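You operate a simulated robot arm through the tools that you are given. There is no shell and no other tool.

You run a simulated robot arm. Do the job below in one go: nothing can be reset, and whatever is moved stays where it is left.

## Task
Clear the crank winder and set its dial to Mid.
Fine: crank brake on, crank guide back, wound bobbin on tray N30, counter reset to 0.

It is judged by the outcome, as a careful person would: the job done as asked, and still so three seconds after it is handed in. It fails if anything else is knocked over, pushed out of place, dropped, spilled or broken.

## Robot
A 6-joint arm with a two-finger parallel gripper, fixed in place. Base frame: the origin is at the foot of the arm, x ahead of it, y to its left, z up; the work surface is at about z = 0. Lengths are in mm, angles in degrees, forces in N, time in s.
With the tool pointing down near the work surface it reaches from about 240 to 580 mm from the base axis. Its first joint turns from -166.0 to 166.0 degrees. Payload 1.5 kg.
The TCP is the grasp point between the finger pads, 30 mm short of the fingertips. In the tool frame z runs along the fingers and y along their closing line. Largest opening 80 mm; finger width 17, thickness 12; the body of the gripper, 40 by 82 mm, starts 80 mm behind the TCP.
Orientation is told as [roll, pitch, yaw] about the base's x, y, z axes, in that order, counted from this pose: with the fingers straight down and closing along the base's y, the tool's x points along the base's -x, its y along +y and its z along -z.

## Interface
- The arm moves only by the tool jog_arm. Its argument "series" is one flat list of numbers, 7 for each row, row after row: the shift along the base's x, y, z in units of 150 mm (1.0 is 150 mm), then the turn, a rotation vector about the base's x, y, z in units of 180 degrees (1.0 is 180 degrees), then the opening, from 0 (shut) to 1 (fully open). In form: [tx, ty, tz, rx, ry, rz, gripper, tx, ty, tz, rx, ry, rz, gripper, ...]. A call has 1 to 20 rows; each row is the pose to reach, as a shift and turn from the pose commanded when the call began. A call with a number of a shift or a turn outside -1 to 1 is refused whole. A row lasts 0.2 s, in which the tool goes at most 50 mm and 8.6 degrees; a call with a longer step from one row to the next is refused whole, and so is a gripper value outside its range. Where a pose cannot be reached the arm comes as near as it can. A force on the tool above 40 N (or 10 N above the force at the start of the call, whichever is more), or a blocked arm, ends the call early, and 0.2 s more pass. The fingers move at their own pace (about 72 mm/s each) and stop on an object; they squeeze with about 42 N. The grip force told is the motor's: it shows also when the fingers shut on nothing. Time passes only in rows, and 0.2 s behind the last, so rows that repeat a pose let the fingers close. It gives the time, the measured TCP pose, the force on the tool (base axes), the opening and the grip force at its end, in the units of the frame above (readings bear some noise), with the torque about the TCP (base axes, N m) and any sound that the robot's microphone picked up.
- Cameras (640 x 400 px; columns grow to the right, rows downward): "scene" is fixed at [51.3, 649.9, 569.6]; the picture's right is [-0.74, -0.67, 0.00], its down [-0.34, 0.38, -0.86] and it looks along [0.57, -0.64, -0.51] (base axes); focal length 313 px, centre (320, 200). "wrist" rides on the gripper at [72, -7, -122] in the tool frame; the picture's right is [0.09, 1.00, 0.00], its down [-0.84, 0.08, -0.54] and it looks along [-0.54, 0.05, 0.84] (tool axes); focal length 238 px, centre (320, 200). There is no depth. A picture from a camera that has moved, and an enlarged one, comes with that camera's place and axes in the base frame and with its lens.
- get_image(camera): a new picture of that camera. The clock stands still meanwhile.
- zoom(camera, box): a new picture of the part [left, top, right, bottom] of that camera's present view, enlarged. The clock stands still meanwhile.
- finish_job(): hands the job in; it is judged then, once.

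Places have to be worked out from the pictures, the camera data and where the tool is seen. Open the gripper and draw the arm clear of the work before you hand the job in, unless the task says otherwise.

The tools are called after "Request:" by a JSON object that holds its "api" and its "payload". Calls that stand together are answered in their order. jog_arm: Moves the arm, as the interface text tells. Its arguments: {"type":"object","properties":{"series":{"type":"array","items":{"type":"number"}}},"required":["series"]} The other tools are called the same way: get_image (camera) takes a picture; zoom (camera, box) takes an enlarged picture of a part of a camera's view; finish_job () hands the job in.

At the start:

```text
time_s: 0.0
eef_pos: [226.5, 257.1, 347.4]
tool_rot: [0.1, -0.1, 0.0]
ft_force: [-0.6, 0.7, 0.0]
torque: [-0.02, 0.01, 0.01]
finger_gap: 80.1
grip_force: 0.1
```

scene: 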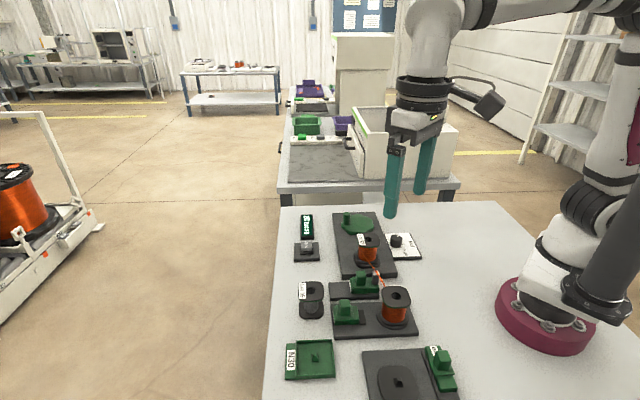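
wrist: 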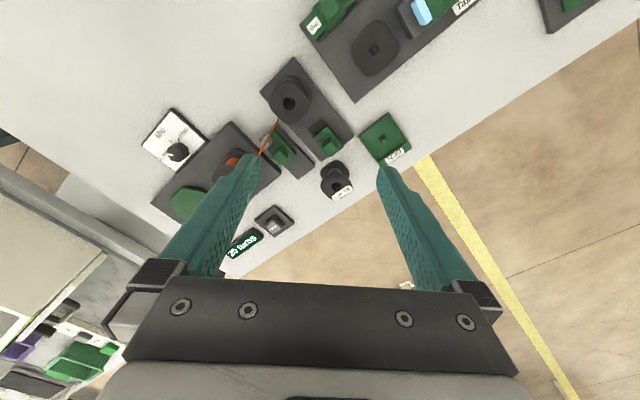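

The first pictures show a bench with several devices; I'll zoom in to identify each one before moving.

Request:
{"api": "zoom", "payload": {"camera": "scene", "box": [270, 190, 470, 315]}}

Request:
{"api": "zoom", "payload": {"camera": "scene", "box": [270, 275, 470, 400]}}

Request:
{"api": "zoom", "payload": {"camera": "wrist", "box": [130, 50, 430, 270]}}

Request:
{"api": "zoom", "payload": {"camera": "wrist", "box": [290, 0, 610, 120]}}

```text
3.20 times, centred on (370, 252) of scene
camera zoom: at [51.3, 649.9, 569.6], right [-0.74, -0.67, 0.0], down [-0.34, 0.38, -0.86], along [0.57, -0.64, -0.51], focal length 1003 px, centre (160, 32)
```

zoom: 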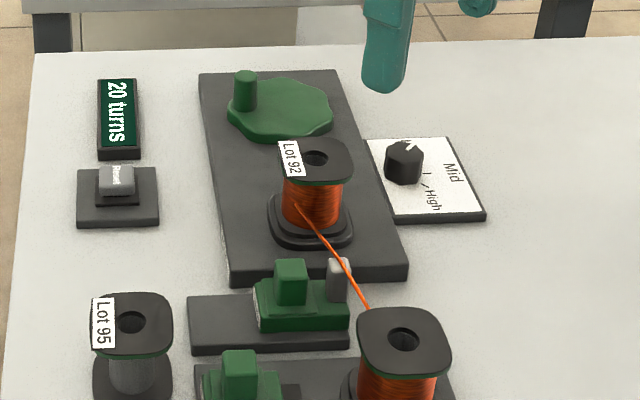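

```text
3.20 times, centred on (370, 338) of scene
camera zoom: at [51.3, 649.9, 569.6], right [-0.74, -0.67, 0.0], down [-0.34, 0.38, -0.86], along [0.57, -0.64, -0.51], focal length 1003 px, centre (160, -240)
```

zoom: 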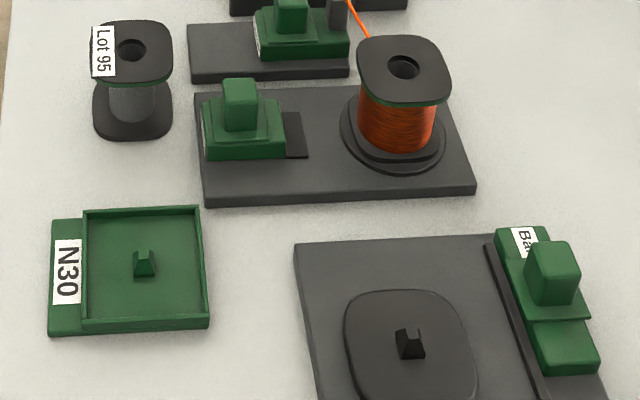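

```text
1.82 times, centred on (280, 160) of wrist
camera zoom: at [155.6, 251.4, 468.8], right [-0.09, 1.0, 0.0], down [0.84, 0.08, 0.54], along [0.54, 0.05, -0.84], focal length 433 px, centre (393, 273)
```

zoom: 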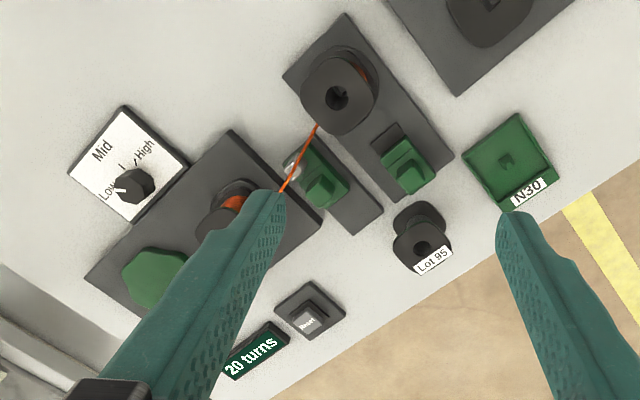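

```text
2.00 times, centred on (450, 60) of wrist
camera zoom: at [155.6, 251.4, 468.8], right [-0.09, 1.0, 0.0], down [0.84, 0.08, 0.54], along [0.54, 0.05, -0.84], focal length 477 px, centre (60, 480)
```

zoom: 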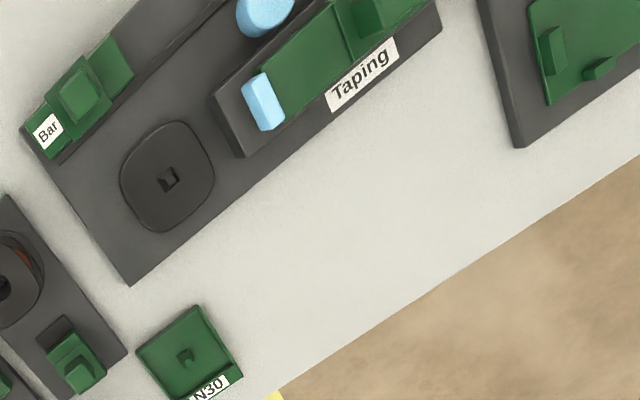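

I see a crank winder (green crank disk, bobbin "Lot 92", wire running past a green guide to a supply spool with a green slide), a turns display with a reset button, a Low/Mid/High dial and the N30 tray. There are other machines too, so I'll move high across the bench toward -y for better views.

Request:
{"api": "jog_arm", "payload": {"series": [0, -0.25, 0.1, 0, 0, 0, 1, 0, -0.5, 0.2, 0, 0, 0, 1, 0, -0.75, 0.2, 0, 0, 0, 1, 0, -1.0, 0.2, 0, 0, 0, 1]}}

Request:
{"api": "get_image", "payload": {"camera": "wrist"}}

Request:
{"api": "get_image", "payload": {"camera": "scene"}}

```text
time_s: 1.0
eef_pos: [227.0, 108.0, 377.1]
tool_rot: [0.1, 0.0, 0.1]
ft_force: [-0.6, 0.0, -0.2]
torque: [-0.02, -0.02, -0.01]
finger_gap: 79.6
grip_force: 0.1
```

```text
taken
camera wrist: at [155.0, 103.1, 498.6], right [-0.09, 1.0, 0.0], down [0.84, 0.08, 0.54], along [0.54, 0.05, -0.84], focal length 238 px, centre (320, 200)
```

wrist: 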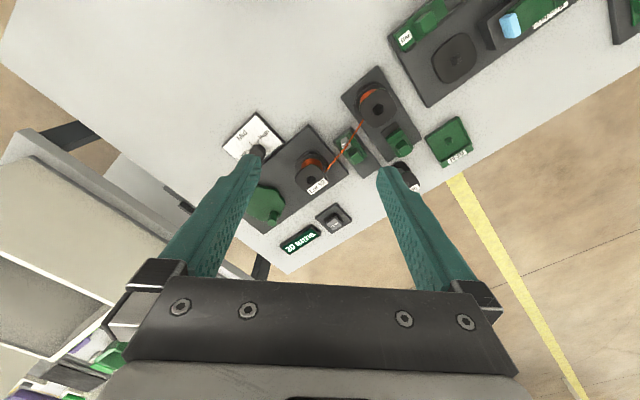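

```text
taken
```

scene: 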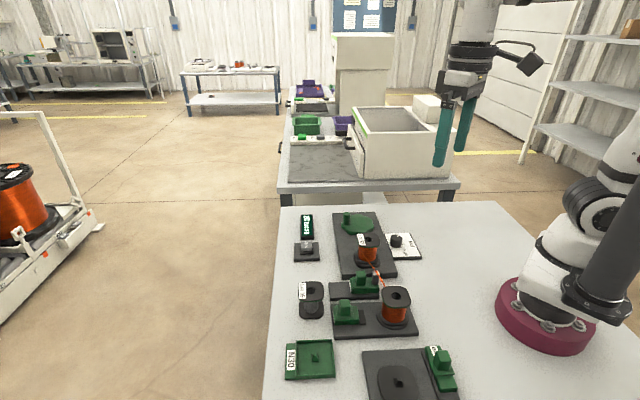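

Now a closer look at these views from this position.

Request:
{"api": "zoom", "payload": {"camera": "wrist", "box": [200, 60, 420, 260]}}

Request:
{"api": "zoom", "payload": {"camera": "wrist", "box": [380, 0, 640, 180]}}

```text
2.00 times, centred on (310, 160) of wrist
camera zoom: at [155.0, 103.1, 498.6], right [-0.09, 1.0, 0.0], down [0.84, 0.08, 0.54], along [0.54, 0.05, -0.84], focal length 477 px, centre (340, 280)
```

zoom: 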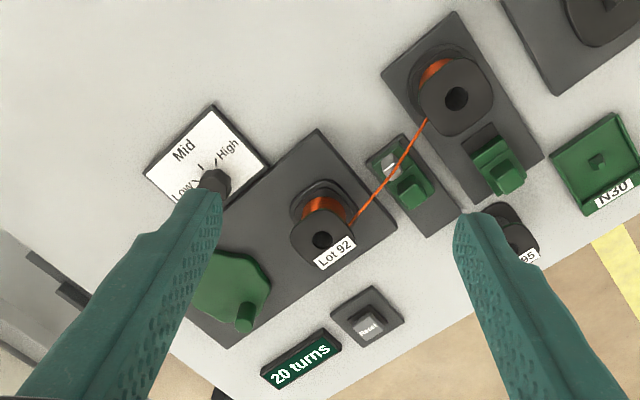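

```text
2.22 times, centred on (510, 90) of wrist
camera zoom: at [155.0, 103.1, 498.6], right [-0.09, 1.0, 0.0], down [0.84, 0.08, 0.54], along [0.54, 0.05, -0.84], focal length 530 px, centre (-102, 444)
```

zoom: 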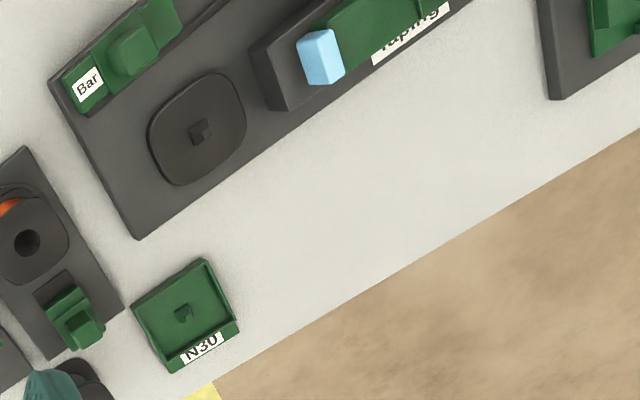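

The bench continues toward +y with other machines (Taping, Bar). I'll go over to see that end and read all labels before touching anything.

Request:
{"api": "jog_arm", "payload": {"series": [0, 0.3, 0, 0, 0, 0, 1, 0, 0.6, 0, 0, 0, 0, 1, 0, 0.9, 0, 0, 0, 0, 1, -0.25, 1.0, 0, 0, 0, 0, 1, -0.5, 1.0, 0, 0, 0, 0, 1, -0.75, 1.0, 0, 0, 0, 0, 1]}}

Request:
{"api": "jog_arm", "payload": {"series": [0, 0.3, 0, 0, 0, 0, 1, 0, 0.6, 0, 0, 0, 0, 1]}}

Request:
{"api": "get_image", "payload": {"camera": "wrist"}}

```text
time_s: 2.4
eef_pos: [114.6, 258.1, 377.2]
tool_rot: [0.1, 0.0, 0.1]
ft_force: [0.5, 0.4, 0.1]
torque: [0.01, -0.01, -0.01]
finger_gap: 80.0
grip_force: 0.1
```

```text
time_s: 3.0
eef_pos: [117.5, 345.8, 373.4]
tool_rot: [0.1, 0.0, 0.0]
ft_force: [0.3, 1.0, 0.8]
torque: [-0.02, 0.04, 0.03]
finger_gap: 80.0
grip_force: 0.0
```

```text
taken
camera wrist: at [45.8, 339.7, 495.6], right [-0.09, 1.0, 0.0], down [0.84, 0.08, 0.54], along [0.54, 0.05, -0.84], focal length 238 px, centre (320, 200)
```

wrist: 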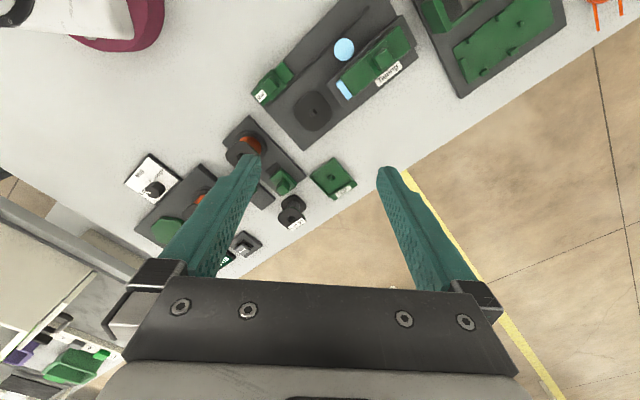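

Request:
{"api": "zoom", "payload": {"camera": "wrist", "box": [230, 0, 430, 160]}}

Request:
{"api": "zoom", "payload": {"camera": "wrist", "box": [380, 0, 640, 140]}}

Request:
{"api": "zoom", "payload": {"camera": "wrist", "box": [120, 100, 370, 270]}}

```text
2.50 times, centred on (330, 80) of wrist
camera zoom: at [45.8, 339.7, 495.6], right [-0.09, 1.0, 0.0], down [0.84, 0.08, 0.54], along [0.54, 0.05, -0.84], focal length 596 px, centre (295, 500)
```

zoom: 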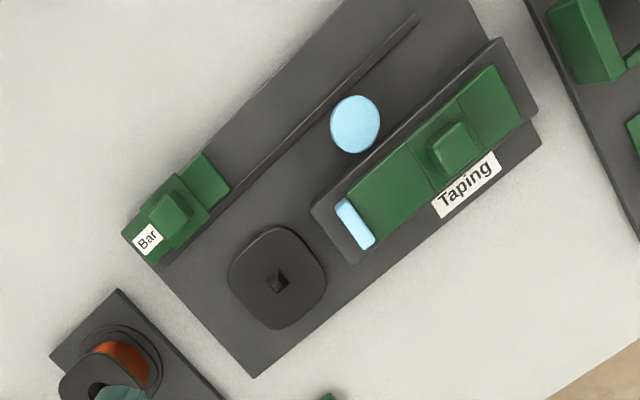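

```text
2.46 times, centred on (510, 70) of wrist
camera zoom: at [45.8, 339.7, 495.6], right [-0.09, 1.0, 0.0], down [0.84, 0.08, 0.54], along [0.54, 0.05, -0.84], focal length 587 px, centre (-148, 520)
```

zoom: 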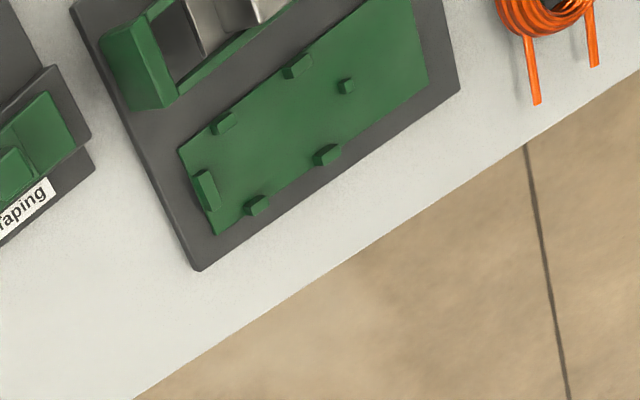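

```text
2.35 times, centred on (245, 185) of wrist
camera zoom: at [45.8, 339.7, 495.6], right [-0.09, 1.0, 0.0], down [0.84, 0.08, 0.54], along [0.54, 0.05, -0.84], focal length 561 px, centre (496, 235)
```

zoom: 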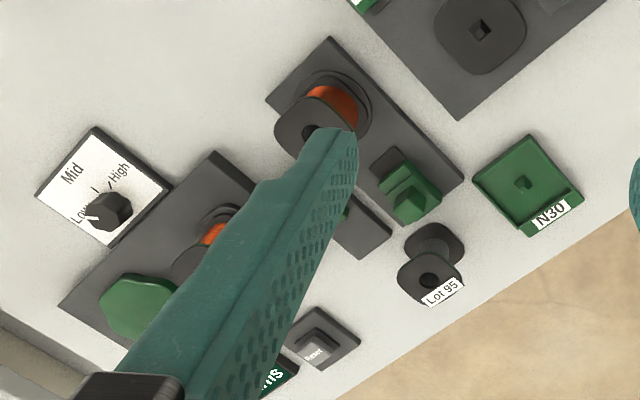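

The layout is rotated roughly 40° to the base axes. I estimate bobbin Lot 92 at about (378,106), guide (337,192), brake slide (313,284), supply spool (238,213), tray N30 (296,390), reset (525,174) and dial (365,-20). I'll zoom hard on the details.

Request:
{"api": "zoom", "payload": {"camera": "scene", "box": [325, 262, 405, 312]}}

Request:
{"api": "zoom", "payload": {"camera": "scene", "box": [325, 290, 421, 350]}}

Request:
{"api": "zoom", "payload": {"camera": "scene", "box": [335, 205, 431, 265]}}

Request:
{"api": "zoom", "payload": {"camera": "scene", "box": [280, 330, 360, 390]}}

Request:
{"api": "zoom", "payload": {"camera": "scene", "box": [285, 210, 333, 270]}}

```text
8.00 times, centred on (365, 287) of scene
camera zoom: at [51.3, 649.9, 569.6], right [-0.74, -0.67, 0.0], down [-0.34, 0.38, -0.86], along [0.57, -0.64, -0.51], focal length 2507 px, centre (-40, -496)
```

zoom: 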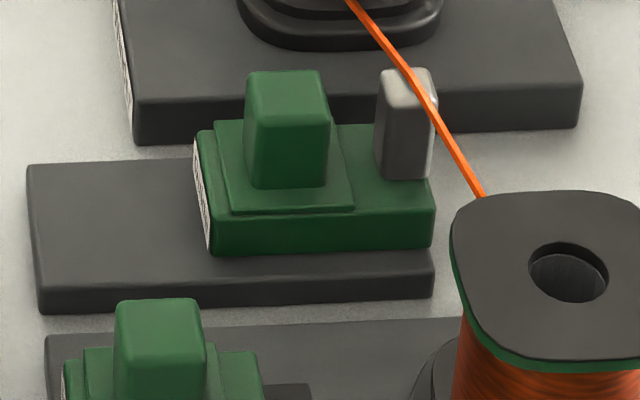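

```text
6.67 times, centred on (373, 320) of scene
camera zoom: at [51.3, 649.9, 569.6], right [-0.74, -0.67, 0.0], down [-0.34, 0.38, -0.86], along [0.57, -0.64, -0.51], focal length 2089 px, centre (-33, -600)
```

zoom: 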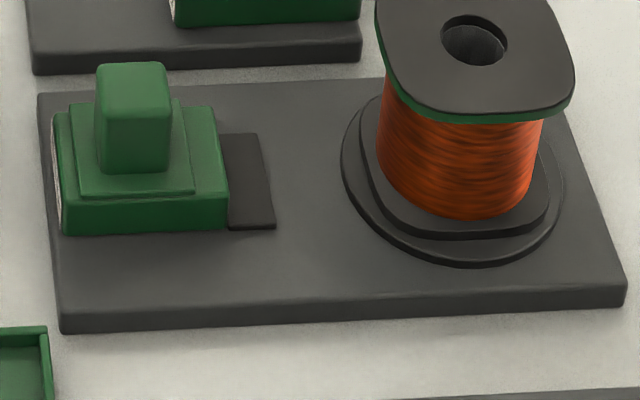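

```text
6.67 times, centred on (383, 235) of scene
camera zoom: at [51.3, 649.9, 569.6], right [-0.74, -0.67, 0.0], down [-0.34, 0.38, -0.86], along [0.57, -0.64, -0.51], focal length 2089 px, centre (-100, -33)
```

zoom: 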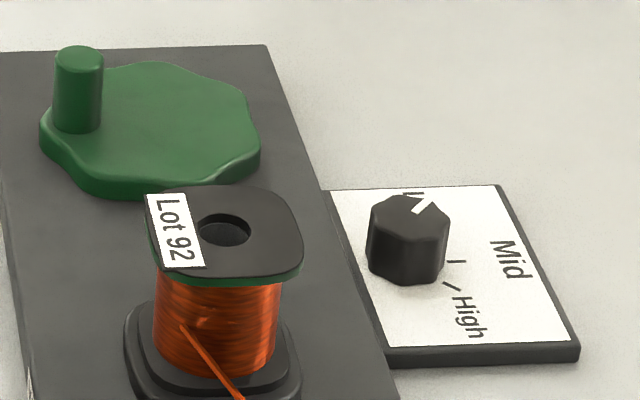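

```text
6.67 times, centred on (320, 360) of scene
camera zoom: at [51.3, 649.9, 569.6], right [-0.74, -0.67, 0.0], down [-0.34, 0.38, -0.86], along [0.57, -0.64, -0.51], focal length 2089 px, centre (320, -867)
```

zoom: 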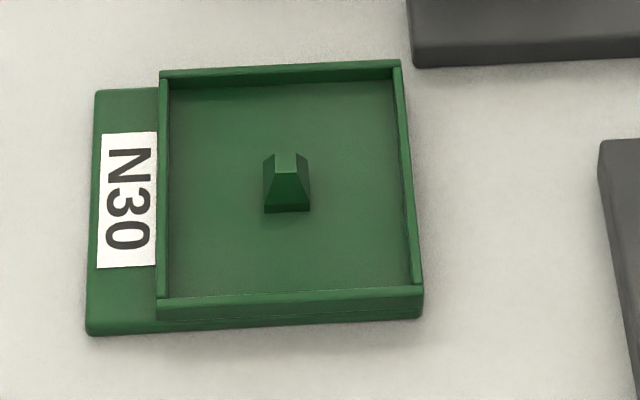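

```text
6.67 times, centred on (309, 240) of scene
camera zoom: at [51.3, 649.9, 569.6], right [-0.74, -0.67, 0.0], down [-0.34, 0.38, -0.86], along [0.57, -0.64, -0.51], focal length 2089 px, centre (393, -67)
```

zoom: 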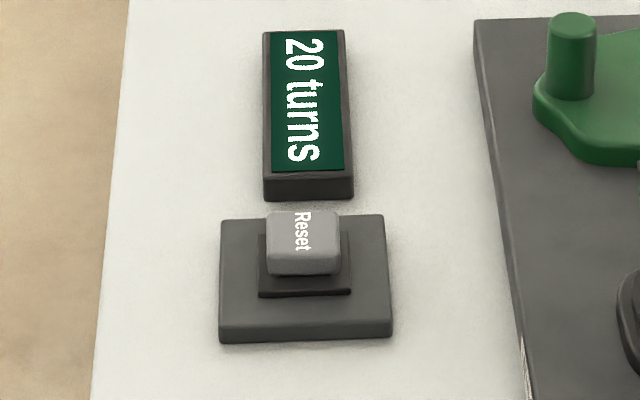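

Zooms are sharp. The brake block (with dark pad) sits back from the supply spool, the guide block is up against the wire, and the dial points at Low. I'll fly over to view the dial and bobbin from closer up.

Request:
{"api": "jog_arm", "payload": {"series": [0.2, -0.2, -0.1, 0, 0, 0, 1, 0.4, -0.4, -0.2, 0, 0, 0, 1, 0.6, -0.6, -0.3, 0, 0, 0, 1, 0.8, -0.8, -0.4, 0, 0, 0, 1, 1.0, -1.0, -0.5, 0, 0, 0, 1]}}

Request:
{"api": "jog_arm", "payload": {"series": [0, -0.3, -0.1, 0, 0, 0, 1, 0, -0.6, -0.2, 0, 0, 0, 1, 0, -0.9, -0.33, 0, 0, 0, 1, 0, -0.95, -0.33, 0, 0, 0, 1]}}

Request:
{"api": "get_image", "payload": {"camera": "wrist"}}

```text
time_s: 4.2
eef_pos: [263.6, 198.5, 301.1]
tool_rot: [0.1, -0.1, 0.1]
ft_force: [0.3, -0.2, 0.7]
torque: [-0.03, 0.03, 0.02]
finger_gap: 80.1
grip_force: 0.1
```

```text
time_s: 5.2
eef_pos: [266.9, 55.3, 251.5]
tool_rot: [0.2, 0.0, 0.1]
ft_force: [0.1, -0.2, -0.6]
torque: [-0.03, -0.03, -0.02]
finger_gap: 79.9
grip_force: 0.1
```

```text
taken
camera wrist: at [194.9, 49.2, 373.0], right [-0.09, 1.0, 0.0], down [0.84, 0.08, 0.54], along [0.54, 0.05, -0.84], focal length 238 px, centre (320, 200)
```

wrist: 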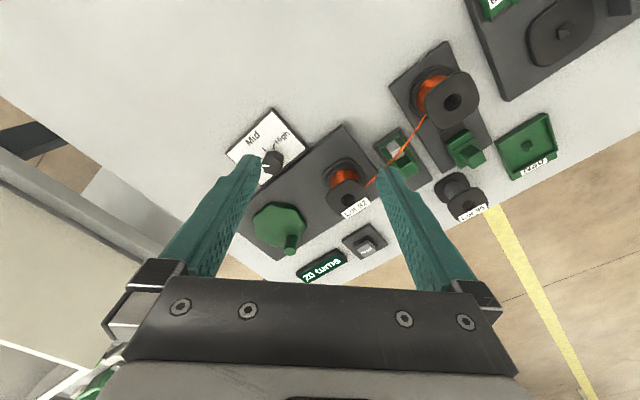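

Request:
{"api": "zoom", "payload": {"camera": "wrist", "box": [220, 95, 320, 195]}}

Request:
{"api": "zoom", "payload": {"camera": "wrist", "box": [230, 110, 400, 280]}}

Request:
{"api": "zoom", "payload": {"camera": "wrist", "box": [360, 30, 500, 190]}}

```text
4.00 times, centred on (270, 145) of wrist
camera zoom: at [194.9, 49.2, 373.0], right [-0.09, 1.0, 0.0], down [0.84, 0.08, 0.54], along [0.54, 0.05, -0.84], focal length 953 px, centre (520, 420)
```

zoom: 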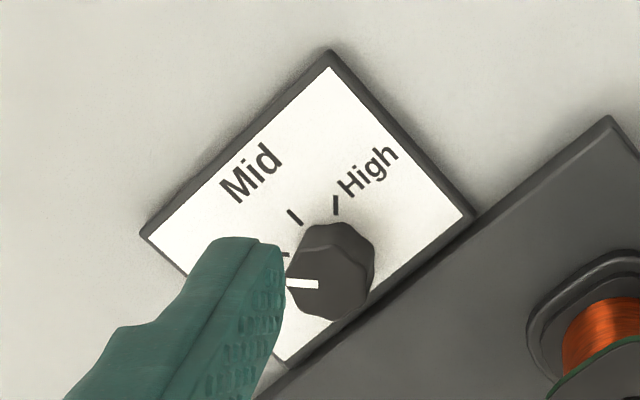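

```text
2.35 times, centred on (315, 195) of wrist
camera zoom: at [194.9, 49.2, 373.0], right [-0.09, 1.0, 0.0], down [0.84, 0.08, 0.54], along [0.54, 0.05, -0.84], focal length 561 px, centre (332, 212)
```

zoom: 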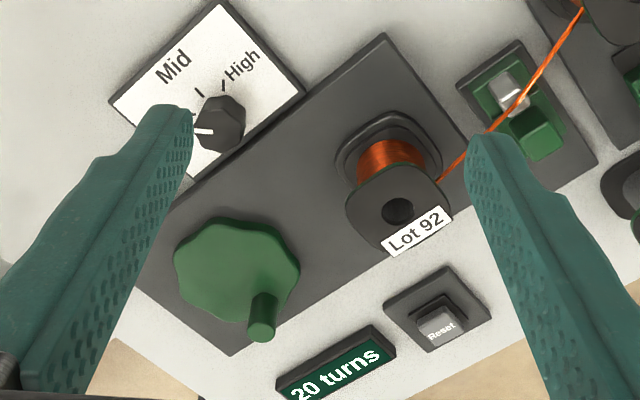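

```text
2.50 times, centred on (430, 110) of wrist
camera zoom: at [194.9, 49.2, 373.0], right [-0.09, 1.0, 0.0], down [0.84, 0.08, 0.54], along [0.54, 0.05, -0.84], focal length 596 px, centre (45, 425)
```

zoom: 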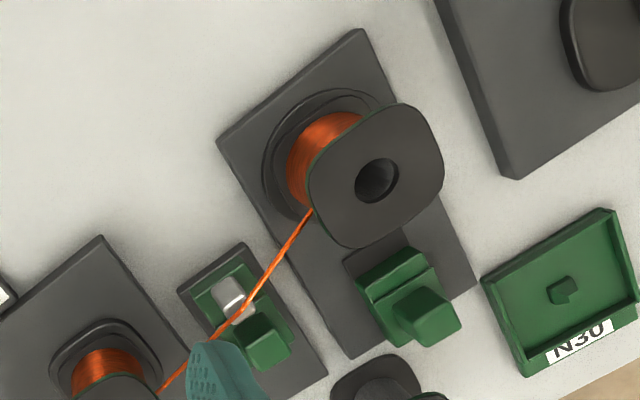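

All devices sit at 45° to the base. I put the brake handle at about (312.6,285), top z≈60, the guide handle at about (337.5,194) and the bobbin top at z≈84. Next I turn the gripper 45° and fly above the brake for a close look.

Request:
{"api": "jog_arm", "payload": {"series": [0.02, 0.17, 0, 0, 0, 0.0417, 1, 0.04, 0.34, 0, 0, 0, 0.0833, 1, 0.06, 0.5, 0, 0, 0, 0.125, 1, 0.08, 0.67, 0, 0, 0, 0.1667, 1, 0.1, 0.83, 0, 0, 0, 0.2083, 1, 0.12, 1.0, 0, 0, 0, 0.25, 1]}}

Request:
{"api": "jog_arm", "payload": {"series": [0.1, 0.2, -0.15, 0, 0, 0, 1, 0.2, 0.4, -0.3, 0, 0, 0, 1, 0.2, 0.5, -0.4, 0, 0, 0, 1]}}

Request:
{"api": "get_image", "payload": {"camera": "wrist"}}

Request:
{"api": "zoom", "payload": {"camera": "scene", "box": [270, 180, 470, 305]}}

```text
time_s: 6.6
eef_pos: [281.4, 204.2, 252.9]
tool_rot: [0.0, 0.0, 45.1]
ft_force: [0.9, 0.3, -0.2]
torque: [0.01, 0.02, 0.0]
finger_gap: 80.0
grip_force: 0.1
```

```text
time_s: 7.4
eef_pos: [310.2, 281.9, 193.1]
tool_rot: [0.1, 0.0, 45.0]
ft_force: [0.0, -0.2, 0.0]
torque: [0.01, -0.03, 0.03]
finger_gap: 80.2
grip_force: 0.1
```

```text
taken
camera wrist: at [265.4, 227.0, 314.0], right [-0.77, 0.64, 0.0], down [0.54, 0.65, 0.54], along [0.35, 0.42, -0.84], focal length 238 px, centre (320, 200)
```

wrist: 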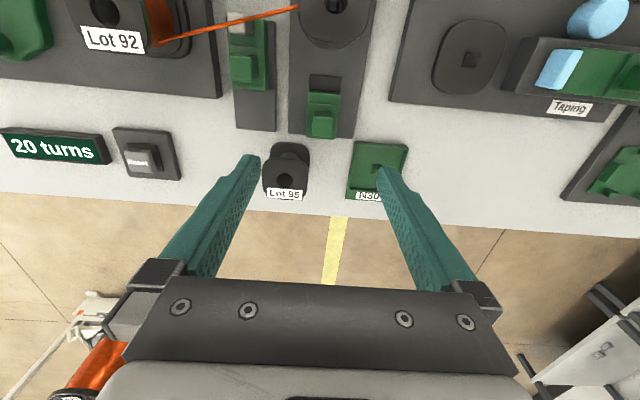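

```text
3.20 times, centred on (370, 242) of scene
camera zoom: at [51.3, 649.9, 569.6], right [-0.74, -0.67, 0.0], down [-0.34, 0.38, -0.86], along [0.57, -0.64, -0.51], focal length 1003 px, centre (160, 64)
```

zoom: 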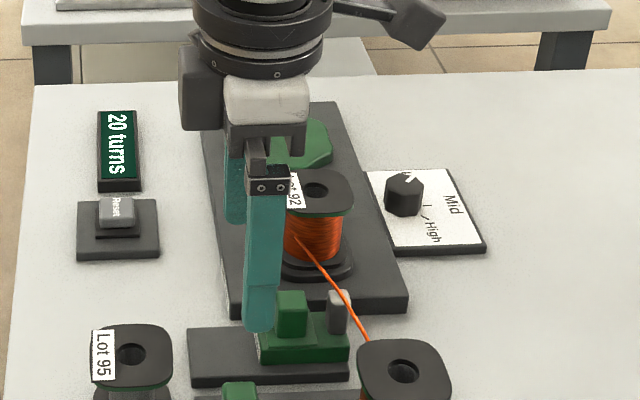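

The wrist view now lines up with the devices, and the brake handle is almost directly below the TCP. I'll zoom in to measure its position.

Request:
{"api": "zoom", "payload": {"camera": "wrist", "box": [270, 60, 370, 140]}}

Request:
{"api": "zoom", "payload": {"camera": "wrist", "box": [200, 0, 300, 140]}}

Request:
{"api": "zoom", "payload": {"camera": "wrist", "box": [340, 130, 420, 210]}}

```text
5.00 times, centred on (320, 100) of wrist
camera zoom: at [265.4, 227.0, 314.0], right [-0.77, 0.64, 0.0], down [0.54, 0.65, 0.54], along [0.35, 0.42, -0.84], focal length 1192 px, centre (320, 700)
```

zoom: 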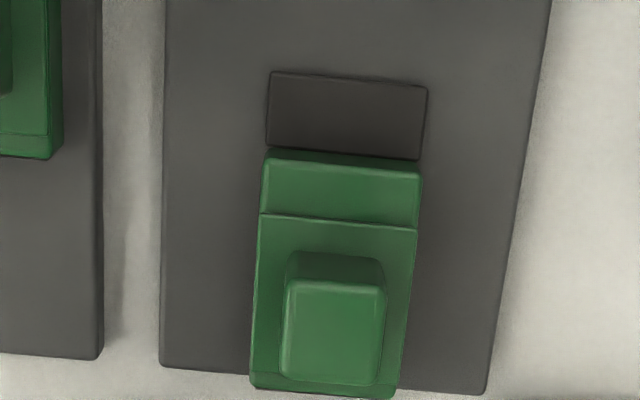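

```text
2.86 times, centred on (250, 70) of wrist
camera zoom: at [265.4, 227.0, 314.0], right [-0.77, 0.64, 0.0], down [0.54, 0.65, 0.54], along [0.35, 0.42, -0.84], focal length 681 px, centre (520, 571)
```

zoom: 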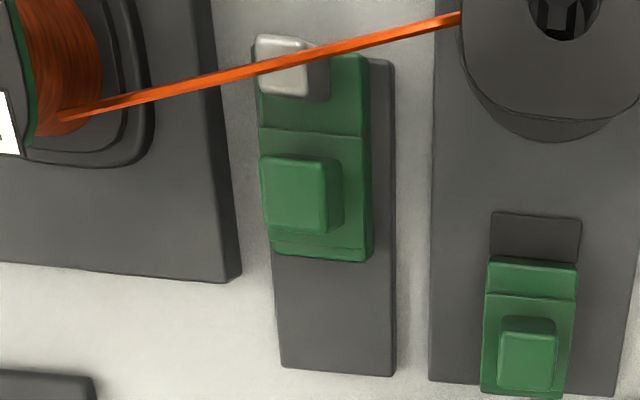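

```text
5.00 times, centred on (380, 170) of wrist
camera zoom: at [265.4, 227.0, 314.0], right [-0.77, 0.64, 0.0], down [0.54, 0.65, 0.54], along [0.35, 0.42, -0.84], focal length 1192 px, centre (20, 350)
```

zoom: 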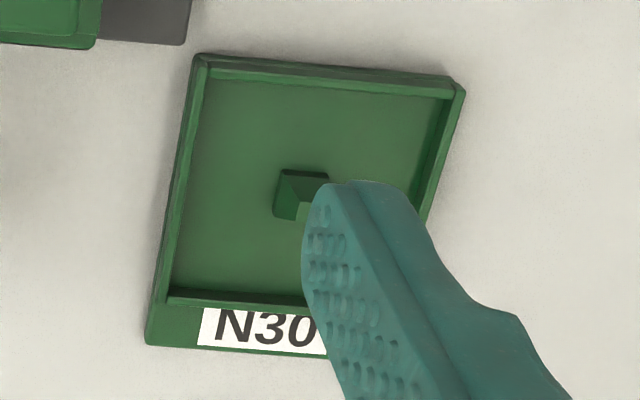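

The brake handle is about 20×20 mm, centred near (309.5,284), within about 2.5 mm of the TCP axis. I'll descend with open fingers to z≈66, leaving the fingertips above the slide block, and check before closing.

Request:
{"api": "jog_arm", "payload": {"series": [-0.003, 0.007, -0.25, 0, 0, 0, 1, -0.005, 0.014, -0.5, 0, 0, 0, 1, -0.005, 0.014, -0.65, 0, 0, 0, 1, -0.005, 0.014, -0.75, 0, 0, 0, 1, -0.005, 0.014, -0.8, 0, 0, 0, 1]}}

Request:
{"api": "get_image", "payload": {"camera": "wrist"}}

Request:
{"api": "zoom", "payload": {"camera": "scene", "box": [300, 240, 440, 350]}}

```text
time_s: 8.6
eef_pos: [312.4, 279.4, 73.3]
tool_rot: [0.1, -0.1, 45.1]
ft_force: [0.8, 0.0, 0.7]
torque: [0.01, 0.02, -0.02]
finger_gap: 80.0
grip_force: 0.0
```

```text
taken
camera wrist: at [267.1, 225.8, 195.2], right [-0.77, 0.64, 0.0], down [0.54, 0.65, 0.54], along [0.34, 0.42, -0.84], focal length 238 px, centre (320, 200)
```

wrist: 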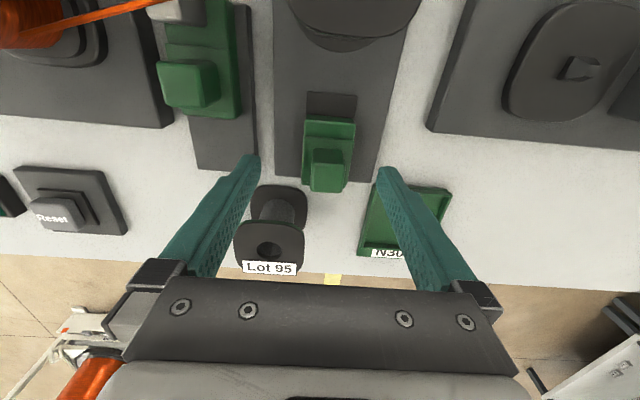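

```text
3.64 times, centred on (370, 295) of scene
camera zoom: at [51.3, 649.9, 569.6], right [-0.74, -0.67, 0.0], down [-0.34, 0.38, -0.86], along [0.57, -0.64, -0.51], focal length 1139 px, centre (138, -146)
```

zoom: 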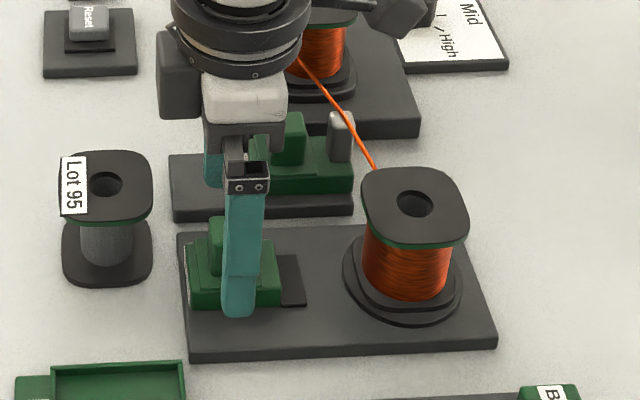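

The measured pose drifted about 3 mm to the -w side, and the handle appears slightly right of the finger midline. I'll zoom to measure it precisely.

Request:
{"api": "zoom", "payload": {"camera": "wrist", "box": [240, 100, 400, 210]}}

```text
3.64 times, centred on (320, 155) of wrist
camera zoom: at [267.1, 225.8, 195.2], right [-0.77, 0.64, 0.0], down [0.54, 0.65, 0.54], along [0.34, 0.42, -0.84], focal length 867 px, centre (320, 364)
```

zoom: 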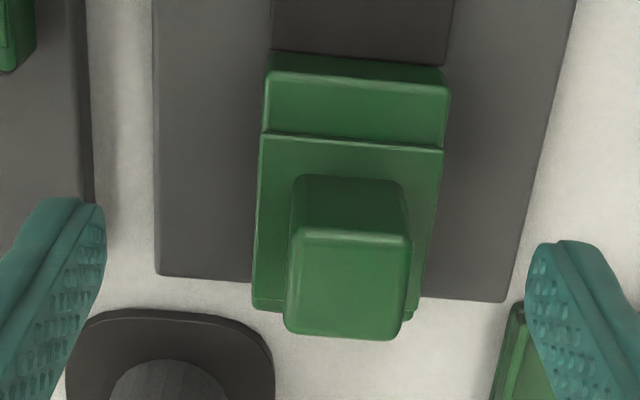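

The handle centre is 4.5 mm to the right in image terms, which is +w. I'll correct that, lower to z≈66 and close on the handle.

Request:
{"api": "jog_arm", "payload": {"series": [-0.023, 0.02, 0, 0, 0, 0, 1, -0.023, 0.02, -0.045, 0, 0, 0, 1, -0.023, 0.02, -0.045, 0, 0, 0, 0.6, -0.023, 0.02, -0.045, 0, 0, 0, 0.2, -0.023, 0.02, -0.045, 0, 0, 0, 0.1, -0.023, 0.02, -0.045, 0, 0, 0, 0.1]}}

Request:
{"api": "get_image", "payload": {"camera": "wrist"}}

```text
time_s: 10.0
eef_pos: [307.5, 282.8, 67.5]
tool_rot: [0.0, 0.0, 44.9]
ft_force: [16.0, -18.9, -0.9]
torque: [-0.29, -0.37, -0.02]
finger_gap: 21.9
grip_force: 34.8
```

```text
taken
camera wrist: at [263.1, 228.8, 188.3], right [-0.77, 0.64, 0.0], down [0.54, 0.65, 0.54], along [0.35, 0.42, -0.84], focal length 238 px, centre (320, 200)
```

wrist: 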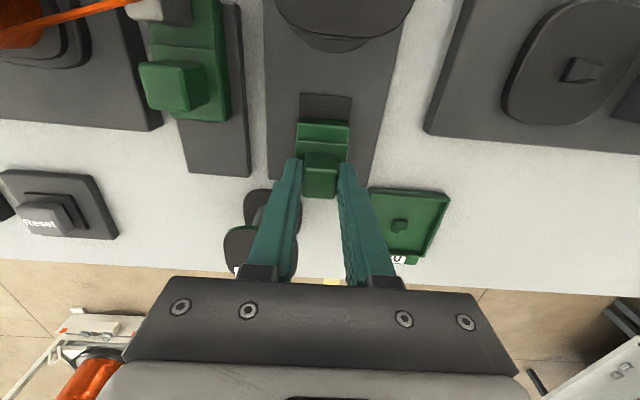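

The handle is gripped (gap 21.9), with about 25 N of side load along -w. I'll ease the tool about 1.2 mm to -w to relieve it before sliding.

Request:
{"api": "jog_arm", "payload": {"series": [0.0057, -0.0057, 0, 0, 0, 0, 0.1, 0.0057, -0.0057, 0, 0, 0, 0, 0.1]}}

```text
time_s: 10.6
eef_pos: [309.1, 283.3, 65.0]
tool_rot: [0.0, 0.1, 45.0]
ft_force: [5.5, -31.4, 21.5]
torque: [-0.68, -0.34, 0.05]
finger_gap: 22.0
grip_force: 35.1
```

There's some residual force from small arm positioning error. I'll ease it by raising 2 mm, then start sliding the brake toward the spool in 3 mm steps.

Request:
{"api": "jog_arm", "payload": {"series": [0.003, -0.003, 0.014, 0, 0, 0, 0.1, -0.011, -0.017, 0.014, 0, 0, 0, 0.1, -0.025, -0.031, 0.014, 0, 0, 0, 0.1, -0.039, -0.045, 0.014, 0, 0, 0, 0.1]}}

Request:
{"api": "zoom", "payload": {"camera": "scene", "box": [310, 270, 430, 350]}}

```text
time_s: 11.6
eef_pos: [302.5, 278.2, 69.0]
tool_rot: [0.1, 0.1, 45.0]
ft_force: [-3.6, 7.6, -32.7]
torque: [-0.18, -0.09, 0.02]
finger_gap: 21.9
grip_force: 34.2
```

```text
5.00 times, centred on (370, 310) of scene
camera zoom: at [51.3, 649.9, 569.6], right [-0.74, -0.67, 0.0], down [-0.34, 0.38, -0.86], along [0.57, -0.64, -0.51], focal length 1567 px, centre (70, -350)
```

zoom: 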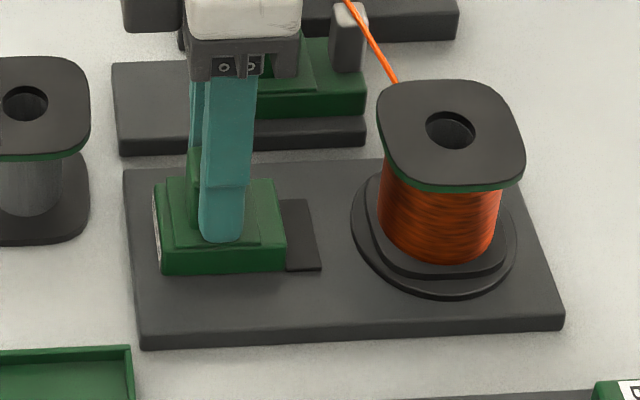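

The brake is sliding, and the downward pull means I raised slightly too much. I'll lower 2.3 mm and continue toward the spool.

Request:
{"api": "jog_arm", "payload": {"series": [0, 0, -0.015, 0, 0, 0, 0.1, -0.014, -0.014, -0.015, 0, 0, 0, 0.1, -0.028, -0.028, -0.015, 0, 0, 0, 0.1, -0.042, -0.042, -0.015, 0, 0, 0, 0.1]}}

Request:
{"api": "zoom", "payload": {"camera": "scene", "box": [310, 270, 430, 350]}}

```text
time_s: 12.5
eef_pos: [299.2, 273.3, 68.9]
tool_rot: [0.0, -0.2, 44.9]
ft_force: [-3.0, 1.1, 4.9]
torque: [0.04, -0.5, 0.06]
finger_gap: 21.9
grip_force: 34.7
stopped in row 4: the force on the tool passed its limit at 47 N (the readings are from after the stop); the commanded pose is now the measured one
```

```text
5.00 times, centred on (370, 310) of scene
camera zoom: at [51.3, 649.9, 569.6], right [-0.74, -0.67, 0.0], down [-0.34, 0.38, -0.86], along [0.57, -0.64, -0.51], focal length 1567 px, centre (70, -350)
```

zoom: 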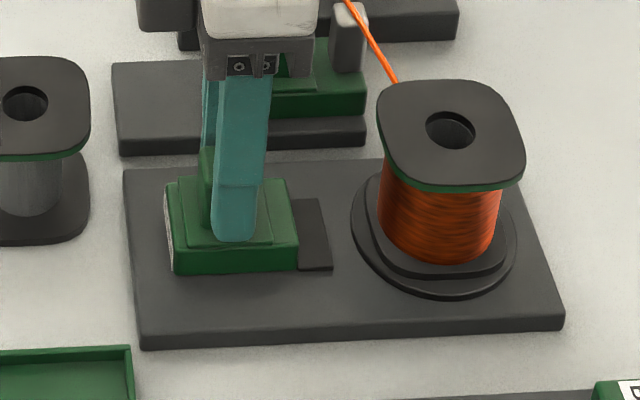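

It stopped on the force limit with the pad still about 10 mm short of the turntable. The commanded pose is now reset, so I'll continue in small steps and watch the force direction.

Request:
{"api": "jog_arm", "payload": {"series": [-0.009, -0.009, 0, 0, 0, 0, 0.1, -0.018, -0.018, 0, 0, 0, 0, 0.1]}}

```text
time_s: 13.1
eef_pos: [295.4, 272.0, 67.7]
tool_rot: [0.2, -0.3, 45.0]
ft_force: [-9.4, 13.4, 12.1]
torque: [-0.59, 0.56, -0.03]
finger_gap: 21.9
grip_force: 34.2
```

It's moving freely, with a small side and vertical load. I'll keep sliding with a slight +w and upward correction.

Request:
{"api": "jog_arm", "payload": {"series": [-0.013, -0.004, 0.004, 0, 0, 0, 0.1, -0.022, -0.013, 0.004, 0, 0, 0, 0.1, -0.031, -0.022, 0.004, 0, 0, 0, 0.1]}}

Request:
{"api": "zoom", "payload": {"camera": "scene", "box": [310, 270, 430, 350]}}

```text
time_s: 13.9
eef_pos: [292.2, 266.6, 68.6]
tool_rot: [0.1, -0.2, 45.2]
ft_force: [22.3, -19.1, -10.5]
torque: [0.25, -1.16, 0.03]
finger_gap: 22.1
grip_force: 35.1
```

```text
5.00 times, centred on (370, 310) of scene
camera zoom: at [51.3, 649.9, 569.6], right [-0.74, -0.67, 0.0], down [-0.34, 0.38, -0.86], along [0.57, -0.64, -0.51], focal length 1567 px, centre (70, -350)
```

zoom: 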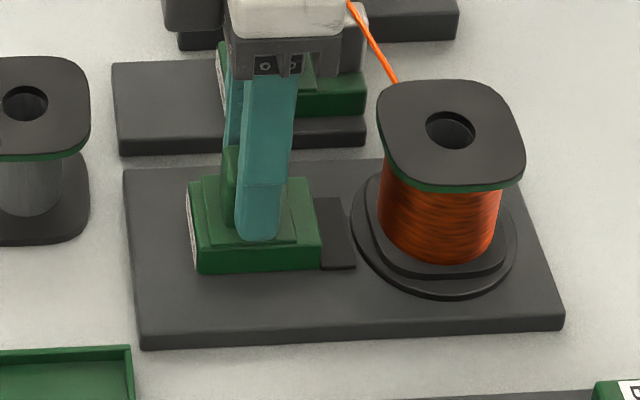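

The pad is right next to the turntable now. I'll relieve the side load and continue a few mm until it stops.

Request:
{"api": "jog_arm", "payload": {"series": [0.004, -0.012, -0.004, 0, 0, 0, 0.1, -0.006, -0.022, -0.004, 0, 0, 0, 0.1, -0.016, -0.032, -0.004, 0, 0, 0, 0.1, -0.026, -0.042, -0.004, 0, 0, 0, 0.1]}}

Request:
{"api": "zoom", "payload": {"camera": "scene", "box": [310, 270, 430, 350]}}

Request:
{"api": "get_image", "payload": {"camera": "wrist"}}

```text
time_s: 14.9
eef_pos: [290.1, 265.0, 70.0]
tool_rot: [0.2, -0.6, 45.0]
ft_force: [23.1, 23.4, 3.4]
torque: [0.26, -0.75, -0.21]
finger_gap: 22.1
grip_force: 34.9
```

```text
5.00 times, centred on (370, 310) of scene
camera zoom: at [51.3, 649.9, 569.6], right [-0.74, -0.67, 0.0], down [-0.34, 0.38, -0.86], along [0.57, -0.64, -0.51], focal length 1567 px, centre (70, -350)
```

zoom: 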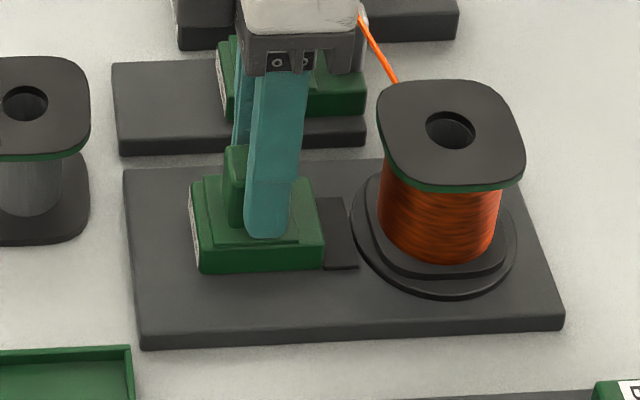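

```text
taken
camera wrist: at [243.4, 208.4, 190.4], right [-0.77, 0.64, 0.0], down [0.53, 0.64, 0.55], along [0.35, 0.43, -0.83], focal length 238 px, centre (320, 200)
```

wrist: 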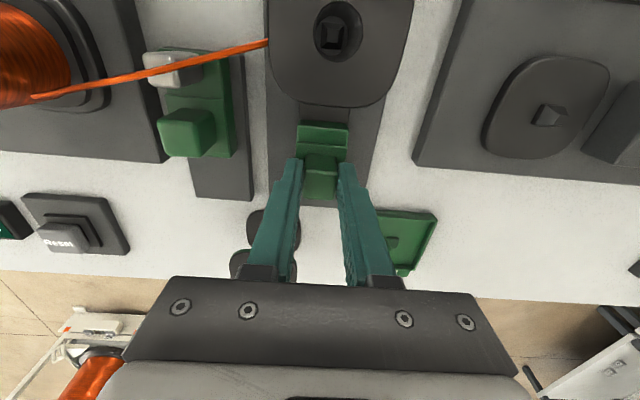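

The u-force is now about 33 N with no further motion, so the pad is against the turntable and the brake is on. I'll relax about 1.8 mm, open fully, then lift straight up.

Request:
{"api": "jog_arm", "payload": {"series": [0.008, 0.008, 0, 0, 0, 0, 0.1, 0.008, 0.008, 0, 0, 0, 0, 0.3, 0.008, 0.008, 0, 0, 0, 0, 0.6, 0.008, 0.008, 0, 0, 0, 0, 0.7, 0.008, 0.008, 0, 0, 0, 0, 0.7]}}

Request:
{"api": "jog_arm", "payload": {"series": [0, 0, 0.2, 0, 0, 0, 0.7, 0, 0, 0.5, 0, 0, 0, 0.7, 0, 0, 0.65, 0, 0, 0, 0.7]}}

Request:
{"api": "zoom", "payload": {"camera": "scene", "box": [310, 260, 430, 340]}}

Request:
{"api": "get_image", "payload": {"camera": "wrist"}}

```text
time_s: 16.1
eef_pos: [290.1, 263.2, 67.6]
tool_rot: [0.1, -0.2, 44.9]
ft_force: [-0.2, -0.4, 0.3]
torque: [-0.02, 0.01, 0.01]
finger_gap: 56.0
grip_force: 0.0
```

```text
time_s: 16.9
eef_pos: [286.6, 260.1, 164.9]
tool_rot: [0.2, -0.2, 45.0]
ft_force: [0.3, 0.4, -0.4]
torque: [0.01, -0.01, 0.0]
finger_gap: 56.0
grip_force: 0.1
```

```text
5.00 times, centred on (370, 300) of scene
camera zoom: at [51.3, 649.9, 569.6], right [-0.74, -0.67, 0.0], down [-0.34, 0.38, -0.86], along [0.57, -0.64, -0.51], focal length 1567 px, centre (70, -300)
```

zoom: 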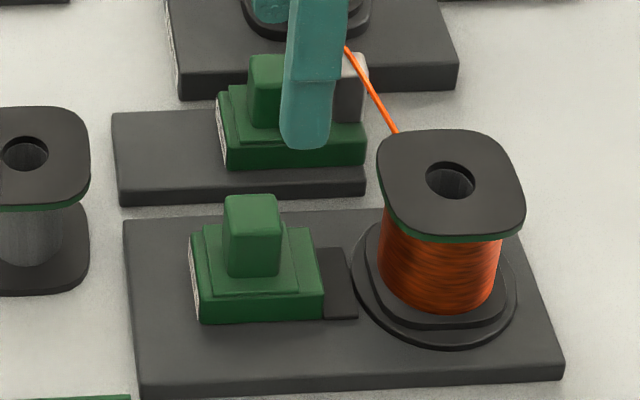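

```text
taken
camera wrist: at [240.9, 204.8, 286.6], right [-0.77, 0.64, 0.0], down [0.54, 0.64, 0.54], along [0.35, 0.42, -0.84], focal length 238 px, centre (320, 200)
```

wrist: 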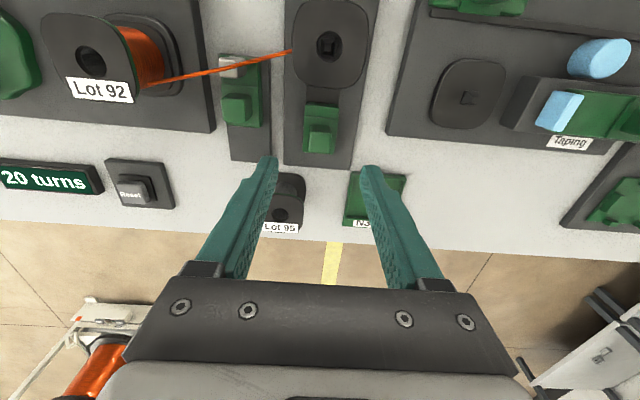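

The brake stays against the turntable. I'll zoom in on the guide handle from this pose to locate it.

Request:
{"api": "zoom", "payload": {"camera": "wrist", "box": [190, 40, 300, 140]}}

```text
4.00 times, centred on (245, 90) of wrist
camera zoom: at [240.9, 204.8, 286.6], right [-0.77, 0.64, 0.0], down [0.54, 0.64, 0.54], along [0.35, 0.42, -0.84], focal length 953 px, centre (620, 640)
```

zoom: 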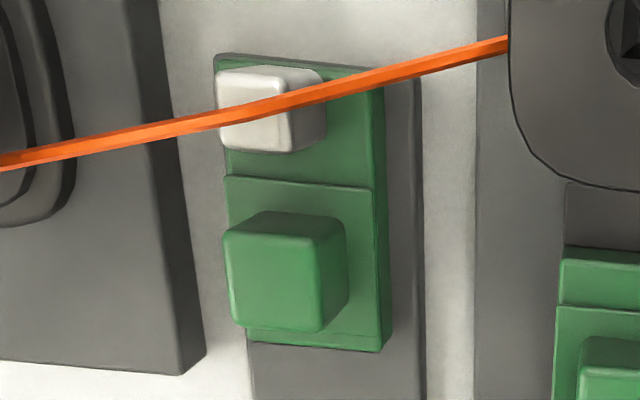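

The guide handle comes out near (335,192.5). I'll move above it and descend to z≈75 with the fingers at 56 mm, then check alignment.

Request:
{"api": "jog_arm", "payload": {"series": [0.11, -0.15, 0, 0, 0, 0, 0.7, 0.22, -0.3, 0, 0, 0, 0, 0.7, 0.323, -0.45, 0, 0, 0, 0, 0.7, 0.323, -0.45, -0.2, 0, 0, 0, 0.7, 0.323, -0.45, -0.4, 0, 0, 0, 0.7, 0.323, -0.45, -0.53, 0, 0, 0, 0.7, 0.323, -0.45, -0.59, 0, 0, 0, 0.7]}}

Request:
{"api": "zoom", "payload": {"camera": "wrist", "box": [240, 100, 400, 210]}}

Request:
{"api": "zoom", "payload": {"camera": "scene", "box": [310, 220, 430, 300]}}

```text
time_s: 18.5
eef_pos: [336.8, 197.3, 78.1]
tool_rot: [0.1, -0.2, 44.9]
ft_force: [0.1, -0.3, -0.5]
torque: [0.03, 0.03, -0.01]
finger_gap: 55.9
grip_force: 0.0
```

```text
3.64 times, centred on (320, 155) of wrist
camera zoom: at [291.4, 141.7, 199.4], right [-0.77, 0.64, 0.0], down [0.54, 0.64, 0.55], along [0.35, 0.42, -0.84], focal length 867 px, centre (320, 364)
```

zoom: 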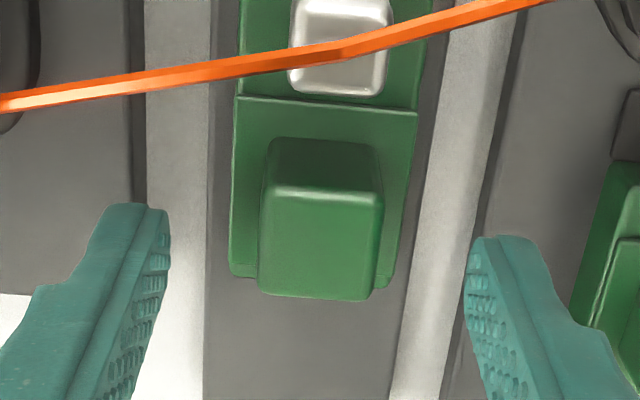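

```text
5.00 times, centred on (370, 260) of scene
camera zoom: at [51.3, 649.9, 569.6], right [-0.74, -0.67, 0.0], down [-0.34, 0.38, -0.86], along [0.57, -0.64, -0.51], focal length 1567 px, centre (70, -100)
```

zoom: 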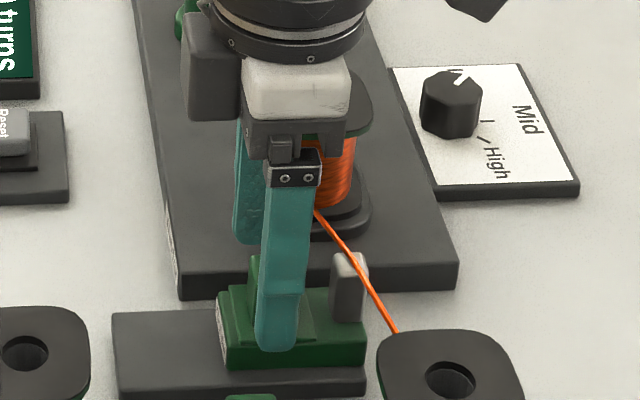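

The handle is centred in w but 6 mm toward the base in u, so I'll shift 5 mm that way, lower to z≈67 and close.

Request:
{"api": "jog_arm", "payload": {"series": [-0.024, -0.024, 0, 0, 0, 0, 0.7, -0.024, -0.024, -0.07, 0, 0, 0, 0.7, -0.024, -0.024, -0.07, 0, 0, 0, 0.4, -0.024, -0.024, -0.07, 0, 0, 0, 0.1, -0.024, -0.024, -0.07, 0, 0, 0, 0.1, -0.024, -0.024, -0.07, 0, 0, 0, 0.1]}}

Request:
{"api": "zoom", "payload": {"camera": "wrist", "box": [240, 100, 400, 210]}}

```text
time_s: 19.9
eef_pos: [333.4, 192.3, 67.6]
tool_rot: [0.1, -0.3, 45.1]
ft_force: [21.5, -22.9, -10.9]
torque: [-0.71, -0.31, -0.12]
finger_gap: 22.0
grip_force: 34.6
```

```text
3.64 times, centred on (320, 155) of wrist
camera zoom: at [287.6, 137.1, 187.7], right [-0.77, 0.64, 0.0], down [0.54, 0.65, 0.55], along [0.35, 0.42, -0.84], focal length 867 px, centre (320, 364)
```

zoom: 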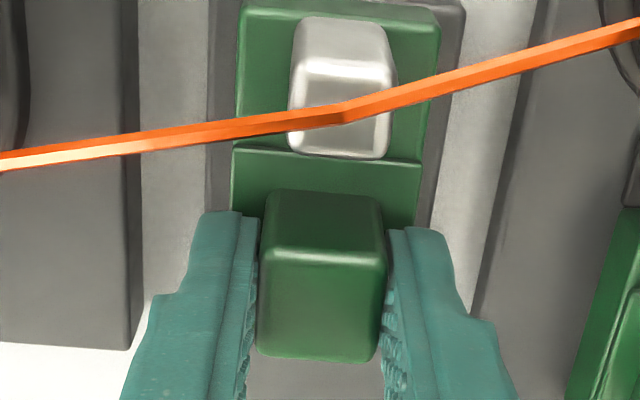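

Gripped, with a small side load to relieve. I'll correct that first, then draw the guide outward (+u) in small steps.

Request:
{"api": "jog_arm", "payload": {"series": [0.011, -0.011, -0.004, 0, 0, 0, 0.1, 0.025, 0.003, -0.004, 0, 0, 0, 0.1, 0.039, 0.017, -0.004, 0, 0, 0, 0.1, 0.053, 0.031, -0.004, 0, 0, 0, 0.1]}}

Request:
{"api": "zoom", "payload": {"camera": "scene", "box": [310, 240, 430, 320]}}

```text
time_s: 20.9
eef_pos: [339.0, 197.1, 67.1]
tool_rot: [0.4, -0.1, 44.9]
ft_force: [-2.3, 5.0, -0.5]
torque: [-0.57, -0.45, -0.05]
finger_gap: 21.8
grip_force: 34.7
stopped in row 4: the force on the tool passed its limit at 48 N (the readings are from after the stop); the commanded pose is now the measured one
```

```text
5.00 times, centred on (370, 280) of scene
camera zoom: at [51.3, 649.9, 569.6], right [-0.74, -0.67, 0.0], down [-0.34, 0.38, -0.86], along [0.57, -0.64, -0.51], focal length 1567 px, centre (70, -200)
```

zoom: 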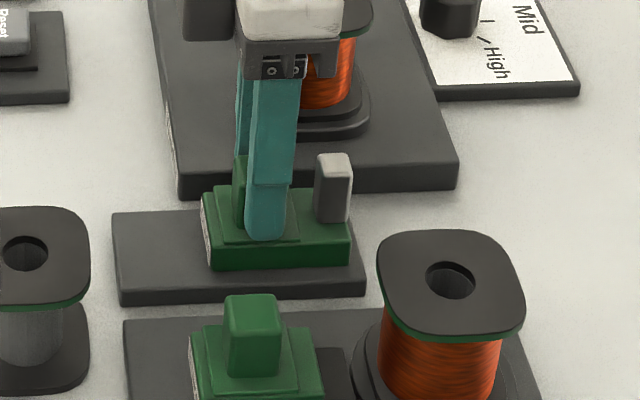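

The guide moved about 7 mm and the wire is no longer shown, since it has been released from the guide. The rail isn't at its end, so I'll continue in smaller steps.

Request:
{"api": "jog_arm", "payload": {"series": [0.011, 0.011, 0, 0, 0, 0, 0.1, 0.022, 0.022, 0, 0, 0, 0, 0.1, 0.033, 0.033, 0, 0, 0, 0, 0.1]}}

```text
time_s: 21.7
eef_pos: [344.8, 202.7, 66.3]
tool_rot: [0.4, -0.1, 44.9]
ft_force: [-6.0, 4.1, 15.2]
torque: [-0.91, 0.05, -0.11]
finger_gap: 21.9
grip_force: 35.0
```

Request:
{"api": "jog_arm", "payload": {"series": [0.011, 0.015, 0.006, 0, 0, 0, 0.1, 0.022, 0.026, 0.006, 0, 0, 0, 0.1, 0.033, 0.037, 0.006, 0, 0, 0, 0.1, 0.044, 0.048, 0.006, 0, 0, 0, 0.1]}}

Request:
{"api": "zoom", "payload": {"camera": "scene", "box": [310, 240, 430, 320]}}

```text
time_s: 22.7
eef_pos: [349.0, 208.1, 65.7]
tool_rot: [0.3, 0.0, 44.9]
ft_force: [16.3, -17.5, -12.4]
torque: [-1.53, 0.02, -0.02]
finger_gap: 21.9
grip_force: 34.8
```

```text
5.00 times, centred on (370, 280) of scene
camera zoom: at [51.3, 649.9, 569.6], right [-0.74, -0.67, 0.0], down [-0.34, 0.38, -0.86], along [0.57, -0.64, -0.51], focal length 1567 px, centre (70, -200)
```

zoom: 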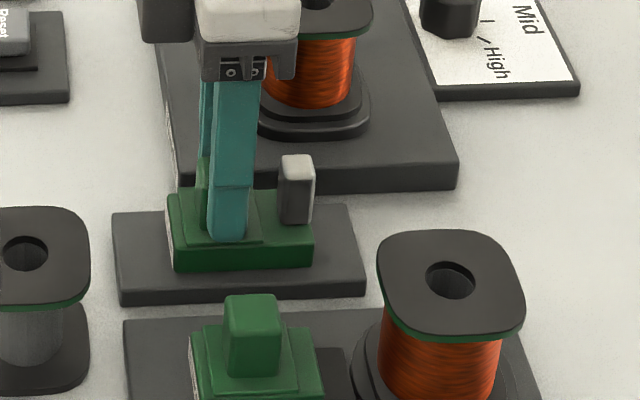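

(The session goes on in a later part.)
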